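You operate a simulated robot arm through the tools that you are given. There is no shell and no other tool. Be economical: measure what you need, move in short steps, check, and stop when the job is done.

Carry out the task below with a simulated robot arm. There is one attempt and no reset: what you move stays moved.

TASK
Put two of the ink cartridges from the top of the sorting table on the red puzzle piece.
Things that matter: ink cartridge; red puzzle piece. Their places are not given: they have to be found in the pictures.

It is judged by the outcome, as a careful person would: the job done as asked, and still so three seconds after it is handed in. It fails if anything else is knocked over, pushed out of place, dropped, spilled or broken.

THE ROBOT
A 7-joint arm with a two-finger parallel gripper, fixed in place. Base frame: the origin is at the foot of the arm, x ahead of it, y to its left, z up; the work surface is at about z = 0.66. Lengths are in m, angles in rad, forces in N, time in s.
With the tool pointing down near the work surface it reaches from about 0.24 to 0.68 m from the base axis. Its first joint turns from -1.152 to 1.152 rad. Payload 1.57 kg.
Tool frame: the origin (TCP) lies between the finger pads and is the grasp point; the fingertips stand 0.03 m ahead of it; z points along the fingers, y is the line along which they close. The gripper opens to 0.11 m. The fingers are 0.024 m wide and 0.012 m thick; the gripper's body (0.048 by 0.112 m) begins 0.078 m behind the TCP.
Orientation is told as [roll, pitch, yaw] about the base's x, y, z axes, in that order, counted from this pose: with the fingers straight down and closing along the base's y, the tool's x points along the base's -x, its y along +y and its z along -z.

THE INTERFACE
- The arm moves only by the tool send_rows. Its argument "targets" is a list of rows, each a list of 3 entries, a list of its own where there are three numbers: the shift along the base's x, y, z in m, then the turn about the base's z in rad, then the finger opening in m, from 0 to 0.11. In form: [[[x, y, z], spin, jaw], ...]. A call has 1 to 12 rows; each row is the pose to reach, as a shift and turn from the pose commanded when the call began. A row lasts 0.2 s, in which the tool goes at most 0.05 m and 0.15 rad; a call with a longer step from one row to the next is refused whole, and so is a gripper value outside its range. A pose out of reach is approached as far as the arm can. The call stops where the force on the tool passes 40 N (or 10 N more than at its start, if that is more) or the arm is blocked; 0.2 s more then pass. The fingers move at their own pace (about 0.108 m/s each) and stop on an object; they squeeze with about 24 N. The grip force told is the motor's: it shows also when the fingers shut on nothing. Time passes only in rows, and 0.2 s behind the last, so rows that repeat a pose let the fingers close. It gives the time, the measured TCP pose, the force on the tool (base axes), the opening and the grip force at its end, in the units of the frame above (readings bear some noise), and new pictures: "pictures" is both (left out), scene, wrist or none.
- Cameras (640 x 400 px; columns grow to the right, rows downward): "scene" is fixed at [0.1612, -0.3998, 1.383]; the picture's right is [0.76, -0.64, 0.00], its down [-0.49, -0.58, -0.66] and it looks along [0.42, 0.50, -0.75] (base axes); focal length 336 px, centre (320, 200). "wrist" rides on the gripper at [-0.036, 0, -0.08] in the tool frame; the picture's right is [0.00, -1.00, 0.00], its down [0.97, 0.00, -0.24] and it looks along [0.24, 0.00, 0.97] (tool axes); focal length 218 px, centre (320, 200).
- probe_pixels(camera, pixels): there is no depth. For up to 12 entries [column, row, z] of the newest picture of that camera ("zoom" is the newest enlarged one), the place [x, y] in the base frame at which the ray of that pixel passes the height z, good to about 0.002 m. No time passes.
- inspect(camera, box): a new picture of the part [left, top, right, bottom] of that camera's present view, enlarged. No time passes.
- job_done(): hands the job in; it is judged then, once.

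Work in short steps. Measure before you move; look again where a grasp or a placing could have gone wrong, and mend it. You have 60 turns and 120 pictures in all, the two below and enlarged ones among them. Open the gripper and draw the arm clear of the work before you hand the job in, unless the task says otherwise; then end with one line.

The tools are called after "Call:" as a command line: name --argument value ..., lists and objects as JSON in quotes. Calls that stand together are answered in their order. send_rows: Moves the arm, as the interface text tells. Its arguments: {"type":"object","properties":{"targets":{"type":"array"},"pictures":{"type":"string","enum":["both","scene","wrist","none"]}},"required":["targets"]} The other tools are called the same way: probe_pixels (camera, pixels) gives the place at which the rays of pixels pass given heights; inspect (camera, box) takes an enlarged picture of a part of a camera's view; job_done () hands the job in.

At the start:

```text
time: 0.0
ee_pos: [0.3563, 0.1664, 0.9766]
ee_rot: [0.0, -0.001, 0.002]
contact_force: [-0.6, 0.1, 0.3]
grip_width: 0.1098
finger_force: 0.0
```

scene: 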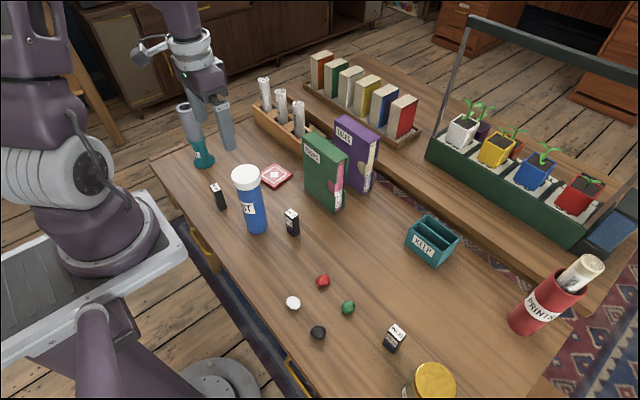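
wrist: 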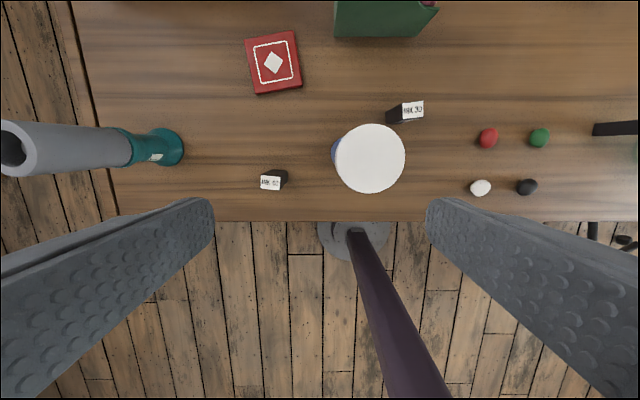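

I see three black ink cartridges (scene ≈(218,196), (292,222), (394,338)) and a red tile at (275,176). I'll enlarge these to check.

Call:
inspect --camera "scene" --box '[190, 140, 350, 240]'

Call:
inspect --camera "scene" --box '[270, 250, 470, 375]'

Call:
inspect --camera "wrist" --box '[230, 20, 450, 200]'

Call:
probe_pixels --camera "wrist" --pixels '[[246, 42, 0.67], [292, 31, 0.67], [302, 85, 0.67], [257, 95, 0.67], [387, 123, 0.66], [413, 109, 0.7], [271, 182, 0.7], [287, 178, 0.66], [370, 158, 0.78]]'

Call:
probe_pixels --camera "scene" --pixels '[[221, 209, 0.66], [217, 186, 0.7], [293, 235, 0.66], [291, 213, 0.7], [390, 350, 0.66], [397, 331, 0.7], [275, 176, 0.67]]'

```text
4.00 times, centred on (270, 190) of scene
```

zoom: 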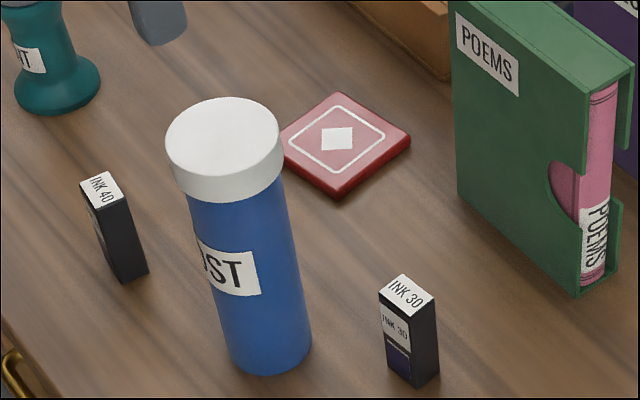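

```text
3.20 times, centred on (370, 312) of scene
```

zoom: 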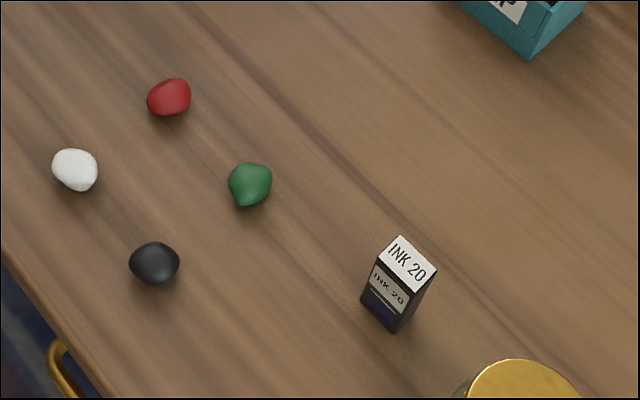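

```text
2.22 times, centred on (340, 110) of wrist
```

zoom: 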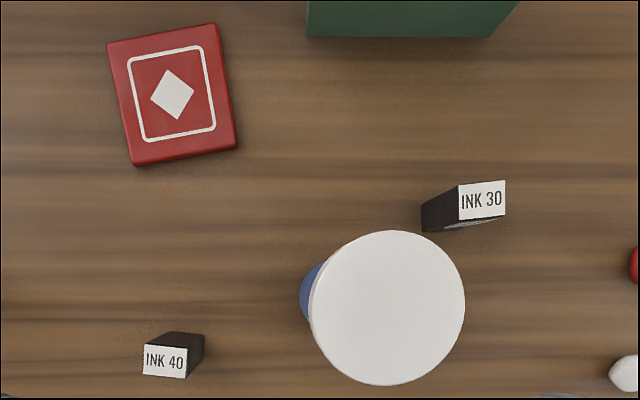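

```text
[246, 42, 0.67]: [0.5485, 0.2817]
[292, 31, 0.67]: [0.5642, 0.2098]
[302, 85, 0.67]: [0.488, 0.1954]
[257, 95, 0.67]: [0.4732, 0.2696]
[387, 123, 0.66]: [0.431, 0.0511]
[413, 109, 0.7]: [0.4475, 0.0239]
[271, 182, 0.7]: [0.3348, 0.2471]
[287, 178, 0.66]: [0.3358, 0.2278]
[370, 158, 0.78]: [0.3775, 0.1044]
```

```text
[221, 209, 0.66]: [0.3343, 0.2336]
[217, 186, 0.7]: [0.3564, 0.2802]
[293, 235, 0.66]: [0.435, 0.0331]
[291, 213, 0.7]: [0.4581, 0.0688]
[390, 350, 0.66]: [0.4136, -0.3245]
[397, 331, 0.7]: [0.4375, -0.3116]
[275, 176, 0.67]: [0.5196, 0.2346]
```

The red tile is the puzzle piece, about (0.518, 0.239). By triangulation, the cartridges stand with their tops near z≈0.74. Now I'll measure their top corners, the tile edge and the bottle.

Call:
inspect --camera "wrist" --box '[250, 90, 450, 215]'

Call:
probe_pixels --camera "wrist" --pixels '[[402, 103, 0.742], [424, 101, 0.742], [424, 115, 0.742], [402, 118, 0.742], [370, 158, 0.82], [370, 158, 0.84], [333, 158, 0.82], [406, 158, 0.82]]'

Call:
probe_pixels --camera "scene" --pixels '[[245, 175, 0.82], [245, 175, 0.84], [258, 233, 0.66], [275, 189, 0.66], [275, 185, 0.67], [275, 188, 0.67], [274, 190, 0.66]]'

```text
3.20 times, centred on (350, 152) of wrist
```

zoom: 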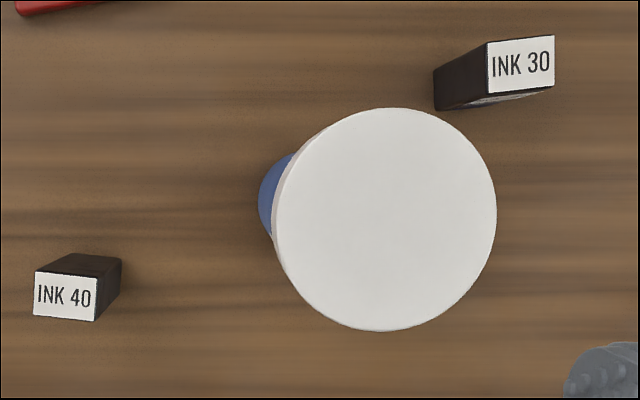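

```text
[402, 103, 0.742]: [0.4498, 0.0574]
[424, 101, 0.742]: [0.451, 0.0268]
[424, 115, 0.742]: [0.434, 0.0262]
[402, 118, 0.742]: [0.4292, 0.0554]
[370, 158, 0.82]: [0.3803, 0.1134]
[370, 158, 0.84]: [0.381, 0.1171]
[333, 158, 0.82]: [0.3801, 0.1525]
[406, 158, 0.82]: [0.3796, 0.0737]
```

```text
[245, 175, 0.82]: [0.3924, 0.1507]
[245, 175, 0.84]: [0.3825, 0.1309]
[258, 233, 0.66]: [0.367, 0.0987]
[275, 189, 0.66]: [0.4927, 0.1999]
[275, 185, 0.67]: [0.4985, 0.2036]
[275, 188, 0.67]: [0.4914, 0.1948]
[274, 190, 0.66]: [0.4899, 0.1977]
```

Ink 40 is near (0.342, 0.237), with its narrow faces along x, and the bottle (about (0.38, 0.12), top ≈0.85) is out of the way. I'll turn the gripper so it closes along x and hover above Ink 40 to check.

Call:
send_rows --targets '[[[0, 0.01, 0], -0.14, 0.11], [[0, 0.02, 0], -0.28, 0.11], [[-0.002, 0.03, 0], -0.42, 0.09], [[-0.004, 0.04, 0], -0.56, 0.08], [[-0.006, 0.05, 0], -0.7, 0.06], [[-0.008, 0.06, 0], -0.84, 0.06], [[-0.01, 0.07, 0], -0.98, 0.06], [[-0.014, 0.071, 0], -1.12, 0.06], [[-0.014, 0.071, -0.02], -1.26, 0.06], [[-0.014, 0.071, -0.04], -1.4, 0.06], [[-0.014, 0.071, -0.06], -1.54, 0.06], [[-0.014, 0.071, -0.08], -1.68, 0.06]]'

```text
time: 2.6
ee_pos: [0.3425, 0.2349, 0.8977]
ee_rot: [-0.001, -0.001, -1.682]
contact_force: [-0.7, -0.4, -0.3]
grip_width: 0.06
finger_force: 0.1
```

scene: 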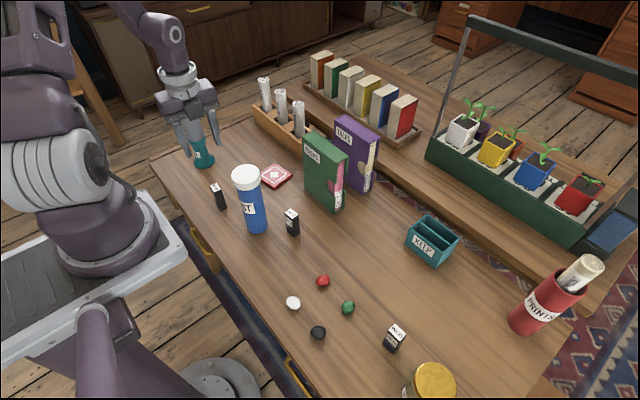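
wrist: 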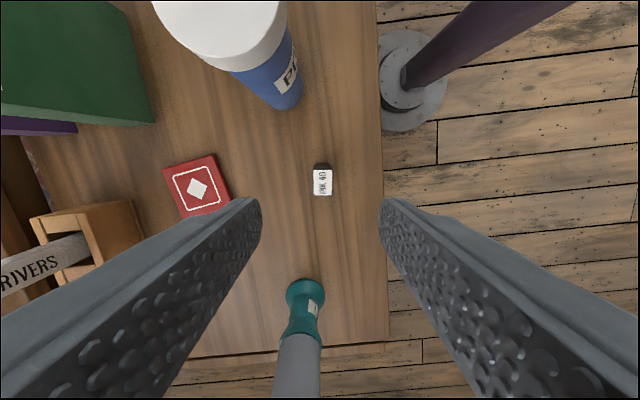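

The view is good: Ink 40's top is at about (323,182). I'll measure it enlarged.

Call:
inspect --camera "wrist" --box '[283, 155, 363, 205]'

Call:
inspect --camera "wrist" --box '[130, 130, 290, 230]'

Call:
probe_pixels --camera "wrist" --pixels '[[323, 182, 0.742], [323, 163, 0.66]]'

```text
8.00 times, centred on (323, 180) of wrist
```

zoom: 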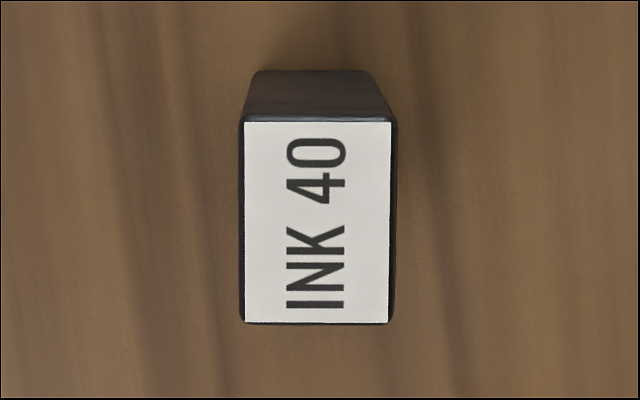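

```text
4.00 times, centred on (210, 180) of wrist
```

zoom: 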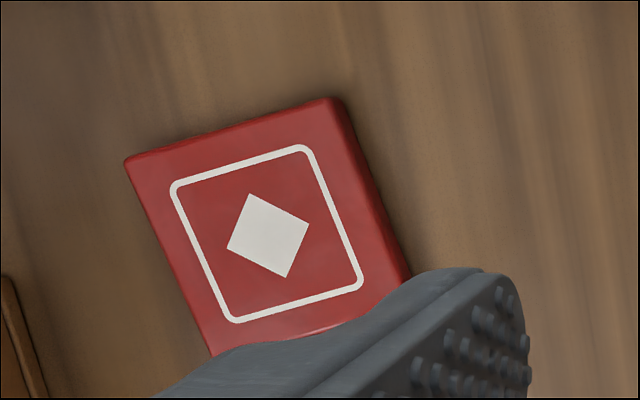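

```text
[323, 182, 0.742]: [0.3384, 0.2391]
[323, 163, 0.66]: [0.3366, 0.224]
```

The yaw lines up and the top centre is at ≈(0.3385, 0.2385). I'll descend to z≈0.71 and close.

Call:
send_rows --targets '[[[-0.004, 0.0035, -0.03], 0, 0.06], [[-0.004, 0.0035, -0.07], 0, 0.06], [[-0.004, 0.0035, -0.11], 0, 0.06], [[-0.004, 0.0035, -0.15], 0, 0.06], [[-0.004, 0.0035, -0.175], 0, 0.06], [[-0.004, 0.0035, -0.187], 0, 0.06], [[-0.004, 0.0035, -0.187], 0, 0.04], [[-0.004, 0.0035, -0.187], 0, 0.02], [[-0.004, 0.0035, -0.187], 0, 0.005], [[-0.004, 0.0035, -0.187], 0, 0.005]]'

```text
time: 4.8
ee_pos: [0.338, 0.2421, 0.7099]
ee_rot: [-0.001, 0.0, -1.682]
contact_force: [0.1, 0.3, -0.4]
grip_width: 0.0217
finger_force: 24.3
```

scene: 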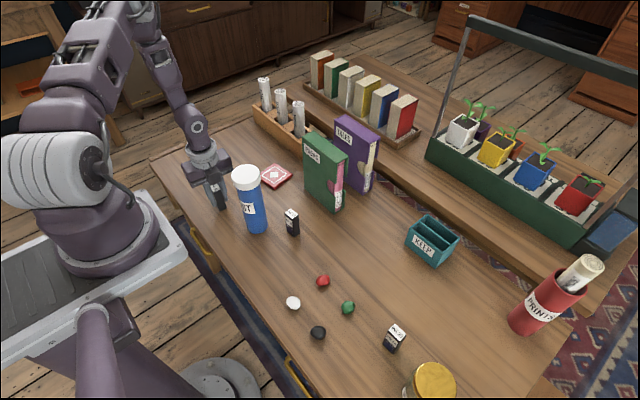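
wrist: 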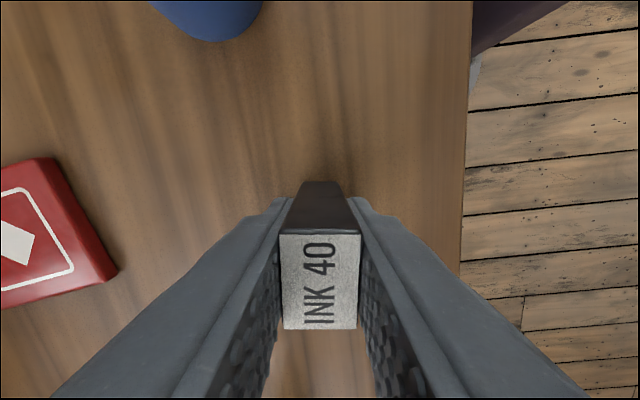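

Held at 0.0217 m. I'll check where the cartridge sits in the gripper, lift, and carry it above the +y half of the tile with the yaw aligned.

Call:
probe_pixels --camera "wrist" --pixels '[[320, 233, 0.742], [320, 329, 0.742], [320, 282, 0.742], [118, 270, 0.672], [48, 160, 0.672]]'

Call:
send_rows --targets '[[[0, 0, 0.03], 0, 0.005], [[0, 0, 0.07], 0, 0.005], [[0.01, 0, 0.1], 0, 0.005], [[0.045, 0.005, 0.1], 0.08, 0.005], [[0.085, 0.01, 0.1], 0.16, 0.005], [[0.125, 0.014, 0.1], 0.24, 0.005], [[0.155, 0.0185, 0.1], 0.32, 0.005], [[0.1765, 0.0185, 0.1], 0.34, 0.005], [[0.1765, 0.0185, 0.1], 0.34, 0.005]]'

```text
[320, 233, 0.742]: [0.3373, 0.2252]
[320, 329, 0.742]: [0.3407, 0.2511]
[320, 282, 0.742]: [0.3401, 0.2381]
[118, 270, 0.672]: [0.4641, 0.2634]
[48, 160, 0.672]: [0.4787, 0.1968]
```

```text
time: 6.8
ee_pos: [0.5175, 0.2591, 0.81]
ee_rot: [0.0, -0.001, -1.339]
contact_force: [0.5, 0.2, -1.1]
grip_width: 0.0216
finger_force: 24.3
```

scene: 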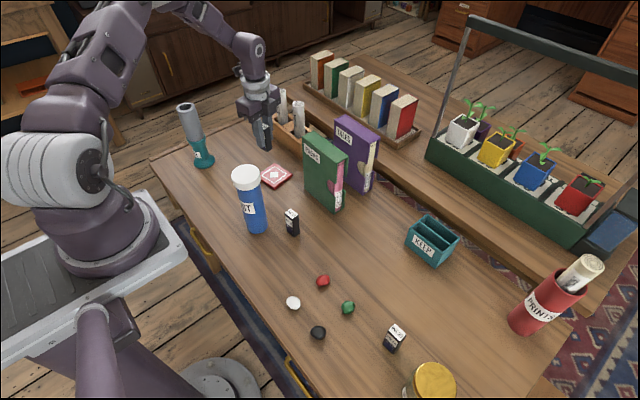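
wrist: 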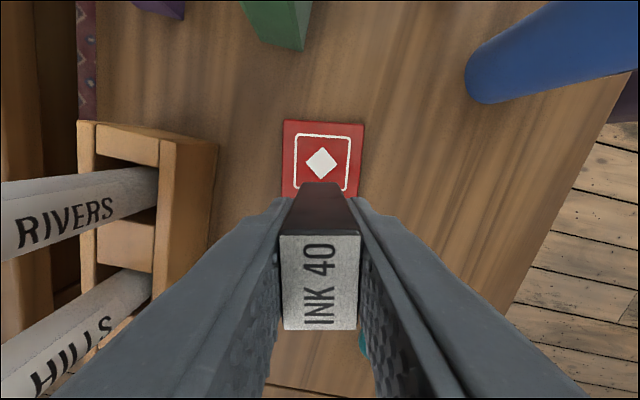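

Above the tile. I'll measure the tile and the wooden scroll holder on the left.

Call:
inspect --camera "wrist" --box '[260, 100, 388, 180]'

Call:
probe_pixels --camera "wrist" --pixels '[[284, 121, 0.67], [364, 123, 0.67], [322, 163, 0.67], [359, 186, 0.67], [218, 146, 0.71], [203, 260, 0.66], [320, 283, 0.842], [320, 330, 0.842], [320, 233, 0.842]]'

Call:
probe_pixels --camera "scene" --pixels '[[262, 178, 0.67], [275, 187, 0.67], [292, 176, 0.67], [275, 189, 0.66], [275.5, 174.5, 0.67]]'

Call:
inspect --camera "scene" --box '[227, 110, 323, 200]'

```text
5.00 times, centred on (324, 140) of wrist
```

zoom: 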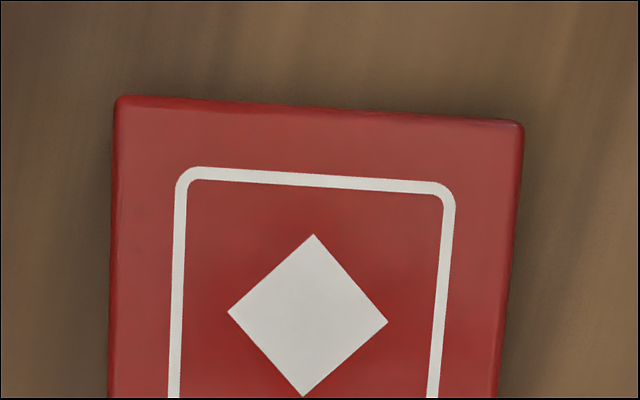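

```text
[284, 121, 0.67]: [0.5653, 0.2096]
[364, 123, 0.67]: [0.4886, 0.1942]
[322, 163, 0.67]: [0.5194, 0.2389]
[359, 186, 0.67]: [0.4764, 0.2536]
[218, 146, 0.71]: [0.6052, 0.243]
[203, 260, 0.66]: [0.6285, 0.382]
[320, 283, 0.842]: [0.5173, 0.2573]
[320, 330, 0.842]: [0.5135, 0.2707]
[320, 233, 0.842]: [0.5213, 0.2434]
```

```text
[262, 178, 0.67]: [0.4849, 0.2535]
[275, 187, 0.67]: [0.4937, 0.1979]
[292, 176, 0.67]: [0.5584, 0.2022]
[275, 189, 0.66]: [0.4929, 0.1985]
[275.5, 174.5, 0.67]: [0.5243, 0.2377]
```

```text
4.44 times, centred on (275, 155) of scene
```

zoom: 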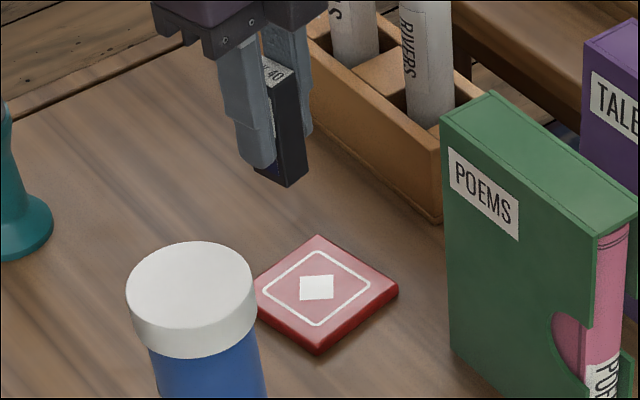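

The tile centre is at (0.519, 0.239), about 0.077 m square, and the holder edge at x≈0.605 is clear. I'll correct yaw by -0.03 and lower to just above the tile.

Call:
send_rows --targets '[[[-0.002, 0.001, -0.03], -0.03, 0.005], [[-0.002, 0.001, -0.06], -0.03, 0.005], [[-0.002, 0.001, -0.078], -0.03, 0.005], [[-0.002, 0.001, -0.082], -0.03, 0.005], [[-0.002, 0.001, -0.084], -0.03, 0.005]]'

Call:
inspect --camera "scene" --box '[235, 130, 331, 190]'

```text
time: 8.0
ee_pos: [0.5137, 0.2606, 0.7256]
ee_rot: [0.0, 0.0, -1.369]
contact_force: [0.7, 0.2, 0.2]
grip_width: 0.0215
finger_force: 23.8
```

scene: 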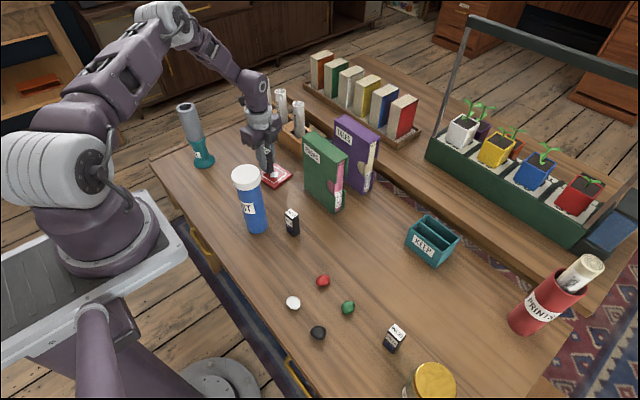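
wrist: 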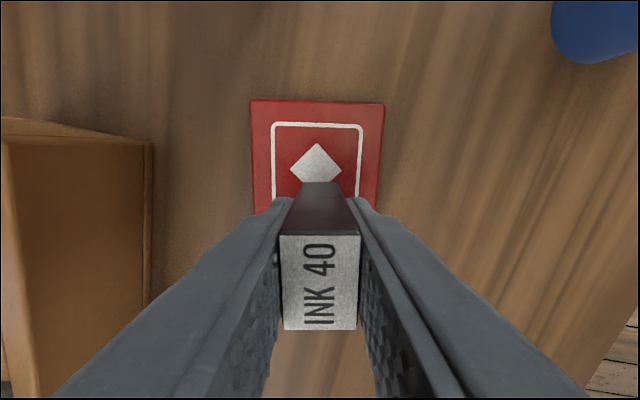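

```text
6.67 times, centred on (283, 160) of scene
```

zoom: 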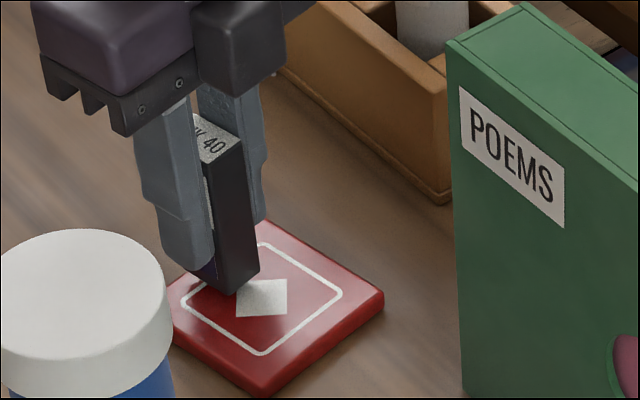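

Well aligned, with no contact yet. I'll go down in small steps and watch the force.

Call:
send_rows --targets '[[[0, 0, -0.0015], 0, 0.005], [[0, 0, -0.003], 0, 0.005], [[0, 0, -0.004], 0, 0.005]]' --pictures "none"

```text
time: 8.8
ee_pos: [0.5147, 0.2604, 0.7209]
ee_rot: [0.0, 0.001, -1.371]
contact_force: [0.2, 0.2, -1.8]
grip_width: 0.0213
finger_force: 23.4
```

Call:
send_rows --targets '[[[0, 0, -0.001], 0, 0.005], [[0, 0, -0.002], 0, 0.005]]' --pictures "none"

Call:
inspect --camera "scene" --box '[250, 150, 298, 190]'

```text
time: 9.4
ee_pos: [0.5122, 0.2607, 0.7189]
ee_rot: [0.0, -0.001, -1.369]
contact_force: [0.2, 0.5, 0.7]
grip_width: 0.0215
finger_force: 23.9
```

```text
10.00 times, centred on (274, 170) of scene
```

zoom: 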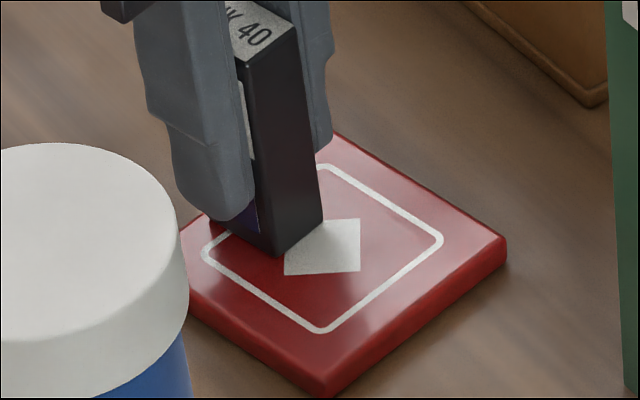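

Almost touching. Continuing down.

Call:
send_rows --targets '[[[0, 0, -0.001], 0, 0.005], [[0, 0, -0.002], 0, 0.005]]' --pictures "none"

```text
time: 10.0
ee_pos: [0.5128, 0.2604, 0.7192]
ee_rot: [0.001, -0.002, -1.369]
contact_force: [-3.4, -0.9, 17.2]
grip_width: 0.0213
finger_force: 24.2
```

Contact at z≈0.719 (17 N). I'll ease up 1.5 mm, open, and rise straight.

Call:
send_rows --targets '[[[0, 0, 0.0015], 0, 0.005], [[0, 0, 0.0015], 0, 0.03], [[0, 0, 0.0015], 0, 0.055], [[0, 0, 0.0015], 0, 0.055], [[0, 0, 0.03], 0, 0.055], [[0, 0, 0.07], 0, 0.055], [[0, 0, 0.11], 0, 0.055], [[0, 0, 0.15], 0, 0.055], [[0, 0, 0.18], 0, 0.055]]'

Call:
inspect --camera "scene" --box '[235, 130, 331, 190]'

```text
time: 12.0
ee_pos: [0.5121, 0.2607, 0.8991]
ee_rot: [-0.001, 0.001, -1.371]
contact_force: [-0.5, -0.8, -0.5]
grip_width: 0.0549
finger_force: 0.0
```

scene: 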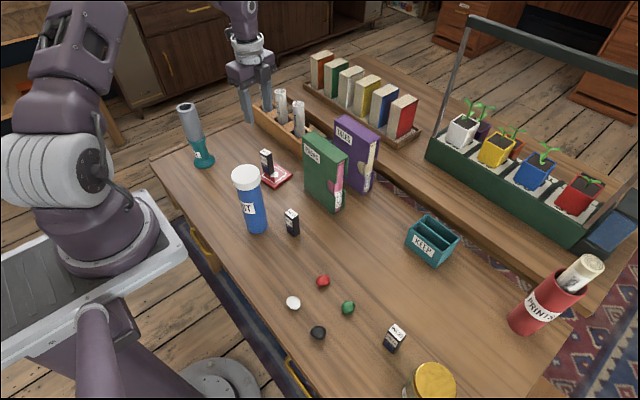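
wrist: 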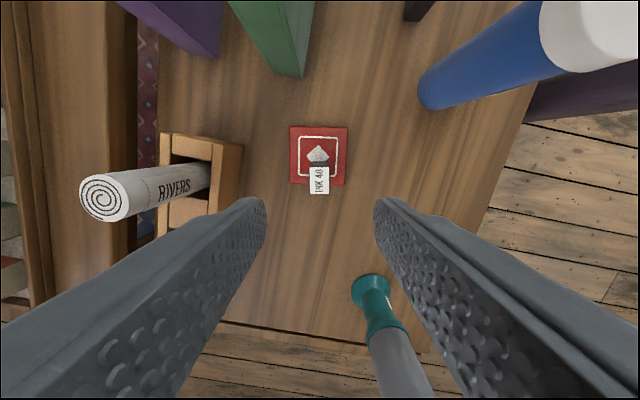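

```text
6.67 times, centred on (283, 160) of scene
```

zoom: 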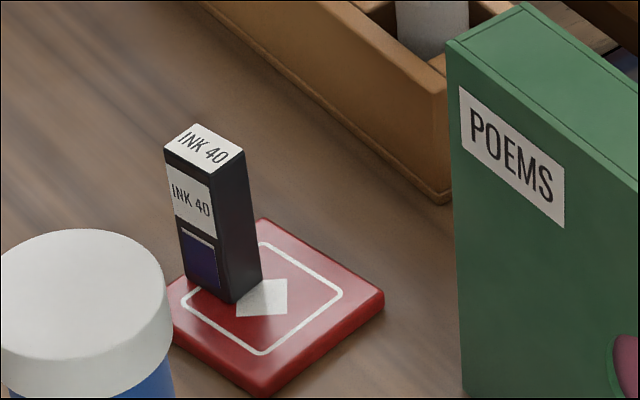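

Ink 40 stands on the tile. I'll rise and travel above Ink 30 at about (0.4405, 0.0405).

Call:
send_rows --targets '[[[0, 0, 0.04], 0, 0.06], [[0, -0.02, 0.07], 0, 0.06], [[-0.01, -0.06, 0.07], -0.03, 0.06], [[-0.024, -0.1, 0.07], -0.05, 0.06], [[-0.04, -0.14, 0.07], -0.08, 0.06], [[-0.055, -0.18, 0.07], -0.1, 0.06], [[-0.072, -0.22, 0.07], -0.1, 0.06], [[-0.072, -0.22, 0.035], -0.1, 0.06], [[-0.072, -0.22, 0.02], -0.1, 0.06]]'

Call:
inspect --camera "wrist" --box '[270, 145, 366, 205]'

Call:
probe_pixels --camera "wrist" --pixels '[[320, 175, 0.742], [320, 185, 0.742], [330, 175, 0.742]]'

```text
time: 14.0
ee_pos: [0.4402, 0.0388, 0.9166]
ee_rot: [0.0, 0.0, -1.47]
contact_force: [0.0, -0.5, -0.1]
grip_width: 0.06
finger_force: 0.0
```

scene: 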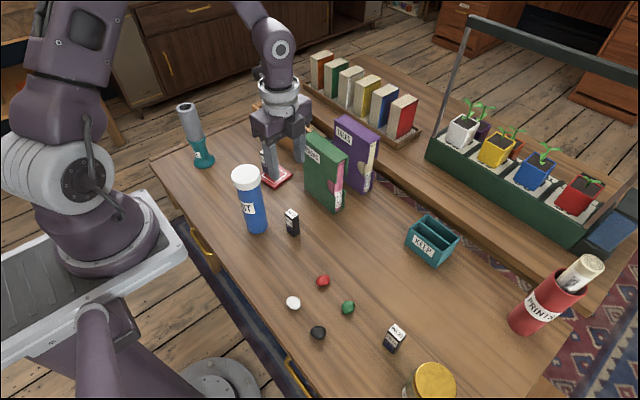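
wrist: 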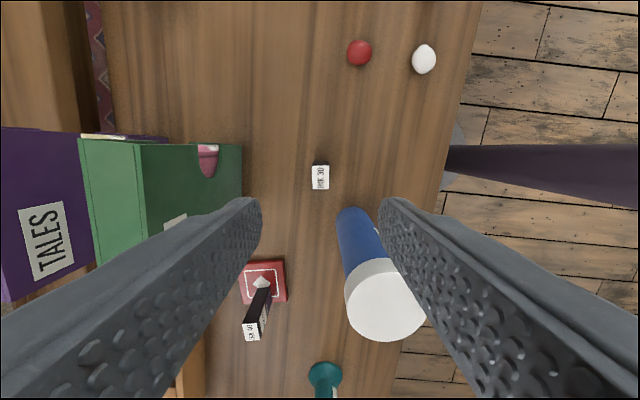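

```text
6.67 times, centred on (318, 175) of wrist
```

zoom: 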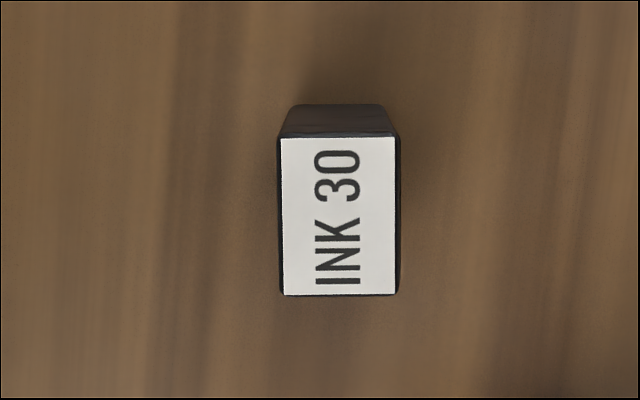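

```text
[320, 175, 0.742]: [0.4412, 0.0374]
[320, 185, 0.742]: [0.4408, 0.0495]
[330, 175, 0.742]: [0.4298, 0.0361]
```

Ink 30 is centred and aligned. I'll descend to z≈0.71 and close.

Call:
send_rows --targets '[[[0, 0, -0.04], 0, 0.06], [[0, 0, -0.08], 0, 0.06], [[0, 0, -0.12], 0, 0.06], [[0, 0, -0.16], 0, 0.06], [[0, 0, -0.19], 0, 0.06], [[0, 0, -0.208], 0, 0.06], [[0, 0, -0.208], 0, 0.04], [[0, 0, -0.208], 0, 0.02], [[0, 0, -0.208], 0, 0.005], [[0, 0, -0.208], 0, 0.005]]'

Call:
probe_pixels --camera "wrist" --pixels '[[320, 233, 0.742], [320, 282, 0.742], [320, 329, 0.742]]'

```text
time: 16.2
ee_pos: [0.4397, 0.0405, 0.7077]
ee_rot: [0.0, 0.0, -1.471]
contact_force: [0.4, -0.4, 0.5]
grip_width: 0.0213
finger_force: 24.2
```

scene: 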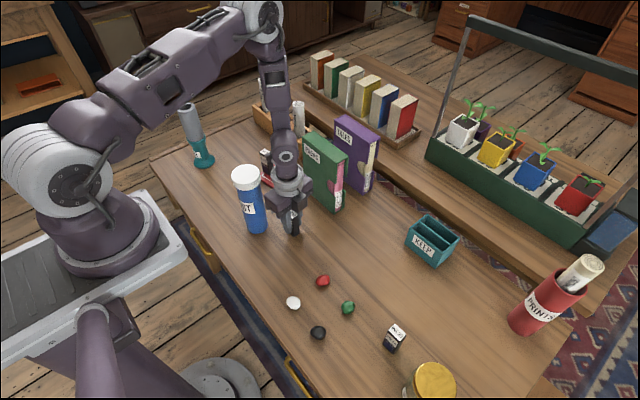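
wrist: 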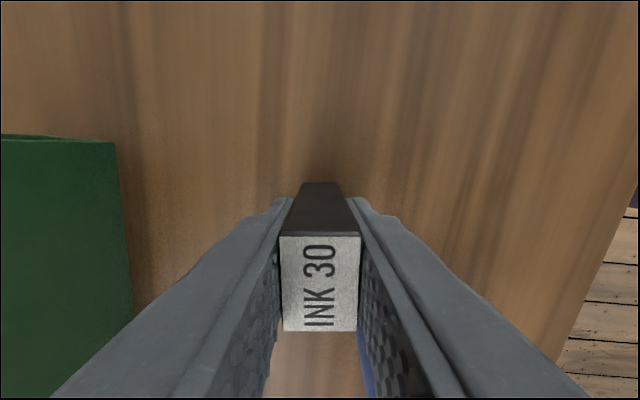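

```text
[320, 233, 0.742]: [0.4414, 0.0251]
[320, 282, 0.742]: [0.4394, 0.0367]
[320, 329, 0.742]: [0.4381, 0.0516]
```

Held (0.0213). I'll lift high over the bottle level, carry it to the other half of the tile at about (0.521, 0.2215), and hover.

Call:
send_rows --targets '[[[0, 0, 0.045], 0, 0.005], [[0, 0, 0.09], 0, 0.005], [[0, 0, 0.135], 0, 0.005], [[0, 0, 0.18], 0, 0.005], [[0, 0, 0.225], 0, 0.005], [[0.015, 0.04, 0.225], 0.02, 0.005], [[0.035, 0.08, 0.225], 0.05, 0.005], [[0.055, 0.12, 0.225], 0.08, 0.005], [[0.07, 0.155, 0.225], 0.1, 0.005], [[0.081, 0.181, 0.2], 0.1, 0.005], [[0.081, 0.181, 0.16], 0.1, 0.005], [[0.081, 0.181, 0.12], 0.1, 0.005]]'

Call:
inspect --camera "scene" --box '[235, 120, 331, 190]'

```text
time: 18.8
ee_pos: [0.5221, 0.221, 0.8283]
ee_rot: [0.001, -0.001, -1.371]
contact_force: [-0.3, -0.3, -1.3]
grip_width: 0.0216
finger_force: 24.3
```

scene: 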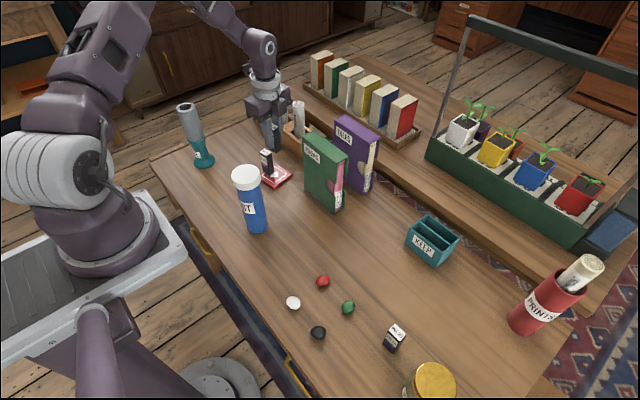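
wrist: 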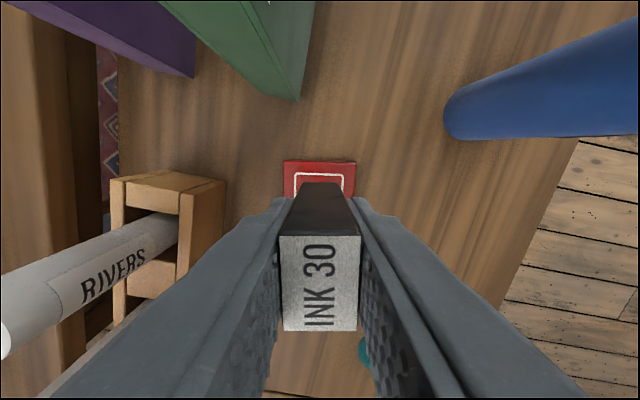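

```text
5.71 times, centred on (283, 155) of scene
```

zoom: 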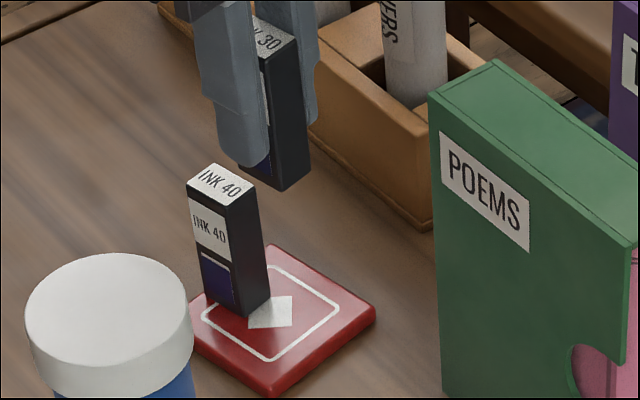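

Positioned over the free half. I'll lower to just above Ink 40's top (TCP ≈0.785, then ≈0.735) and check.

Call:
send_rows --targets '[[[0, 0, -0.03], 0, 0.005], [[0, 0, -0.06], 0, 0.005], [[0, 0, -0.085], 0, 0.005], [[0, 0, -0.1], 0, 0.005], [[0, 0, -0.106], 0, 0.005]]' --pictures "wrist"

Call:
inspect --camera "scene" --box '[250, 140, 314, 190]'

```text
time: 20.0
ee_pos: [0.5229, 0.2223, 0.7234]
ee_rot: [0.0, 0.001, -1.37]
contact_force: [-0.4, 0.1, -0.4]
grip_width: 0.0211
finger_force: 24.0
```

wrist: 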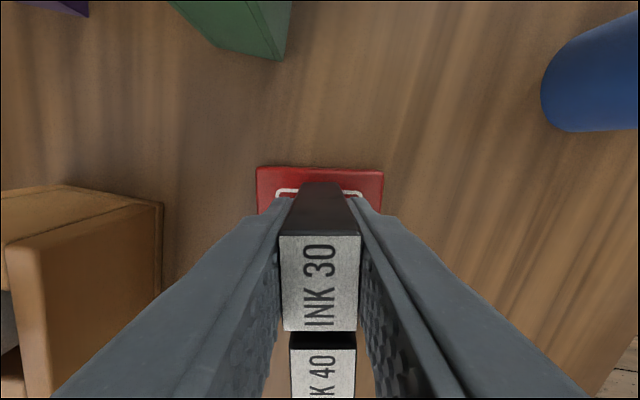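

```text
8.00 times, centred on (282, 165) of scene
```

zoom: 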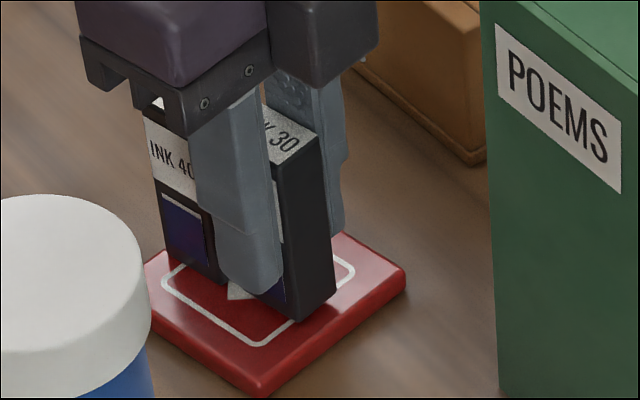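

Side by side with a gap. I'll continue in small steps to contact.

Call:
send_rows --targets '[[[0, 0, -0.0015], 0, 0.005], [[0, 0, -0.003], 0, 0.005], [[0, 0, -0.004], 0, 0.005]]' --pictures "none"

```text
time: 20.8
ee_pos: [0.522, 0.2223, 0.7188]
ee_rot: [0.0, -0.001, -1.371]
contact_force: [-0.8, -0.5, 1.5]
grip_width: 0.0216
finger_force: 23.8
```

Call:
send_rows --targets '[[[0, 0, -0.001], 0, 0.005], [[0, 0, -0.002], 0, 0.005]]' --pictures "none"

```text
time: 21.4
ee_pos: [0.5238, 0.2219, 0.7179]
ee_rot: [0.002, -0.001, -1.371]
contact_force: [-3.3, 0.0, 15.9]
grip_width: 0.0216
finger_force: 23.8
```

Contact. I'll ease up 1 mm, open, and rise straight.

Call:
send_rows --targets '[[[0, 0, 0.001], 0, 0.005], [[0, 0, 0.001], 0, 0.03], [[0, 0, 0.001], 0, 0.055], [[0, 0, 0.001], 0, 0.055], [[0, 0, 0.03], 0, 0.055], [[0, 0, 0.07], 0, 0.055], [[0, 0, 0.11], 0, 0.055], [[0, 0, 0.15], 0, 0.055], [[0, 0, 0.19], 0, 0.055], [[0, 0, 0.23], 0, 0.055]]'

Call:
inspect --camera "scene" --box '[235, 130, 331, 190]'

```text
time: 23.6
ee_pos: [0.521, 0.2203, 0.9474]
ee_rot: [0.002, 0.0, -1.371]
contact_force: [0.0, 0.6, 0.5]
grip_width: 0.0553
finger_force: 0.1
```

scene: 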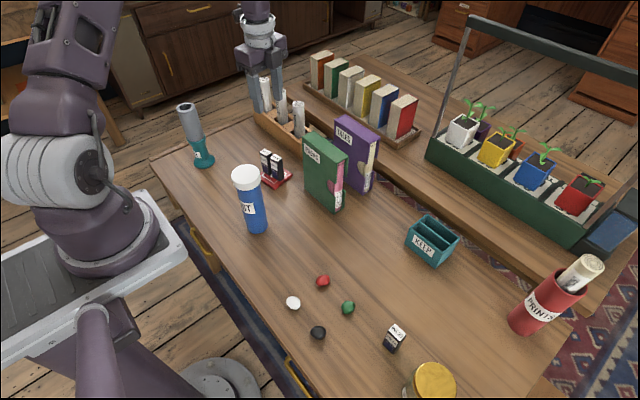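
wrist: 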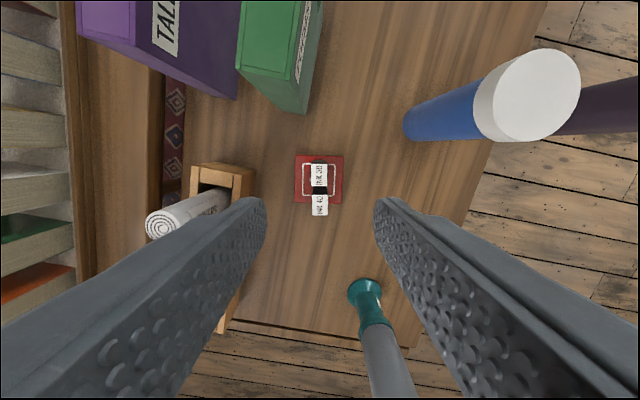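

```text
6.67 times, centred on (283, 160) of scene
```

zoom: 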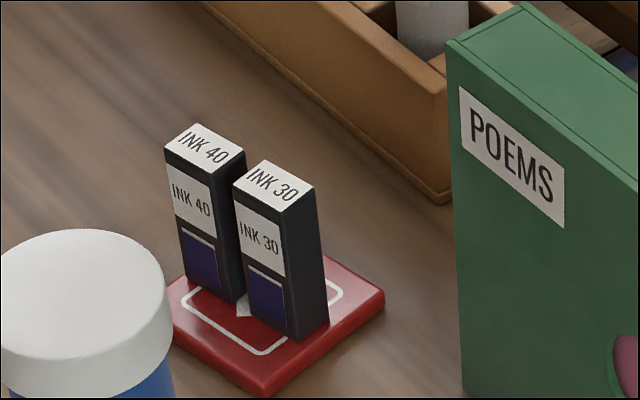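

Both cartridges stand upright on the red piece, nothing else has moved, and the arm is clear, so I'm handing in.

Call:
job_done

```text
The job is handed in.
```

Two ink cartridges, Ink 40 and Ink 30, are standing upright on the red puzzle piece. Nothing else was disturbed, and the job is handed in.
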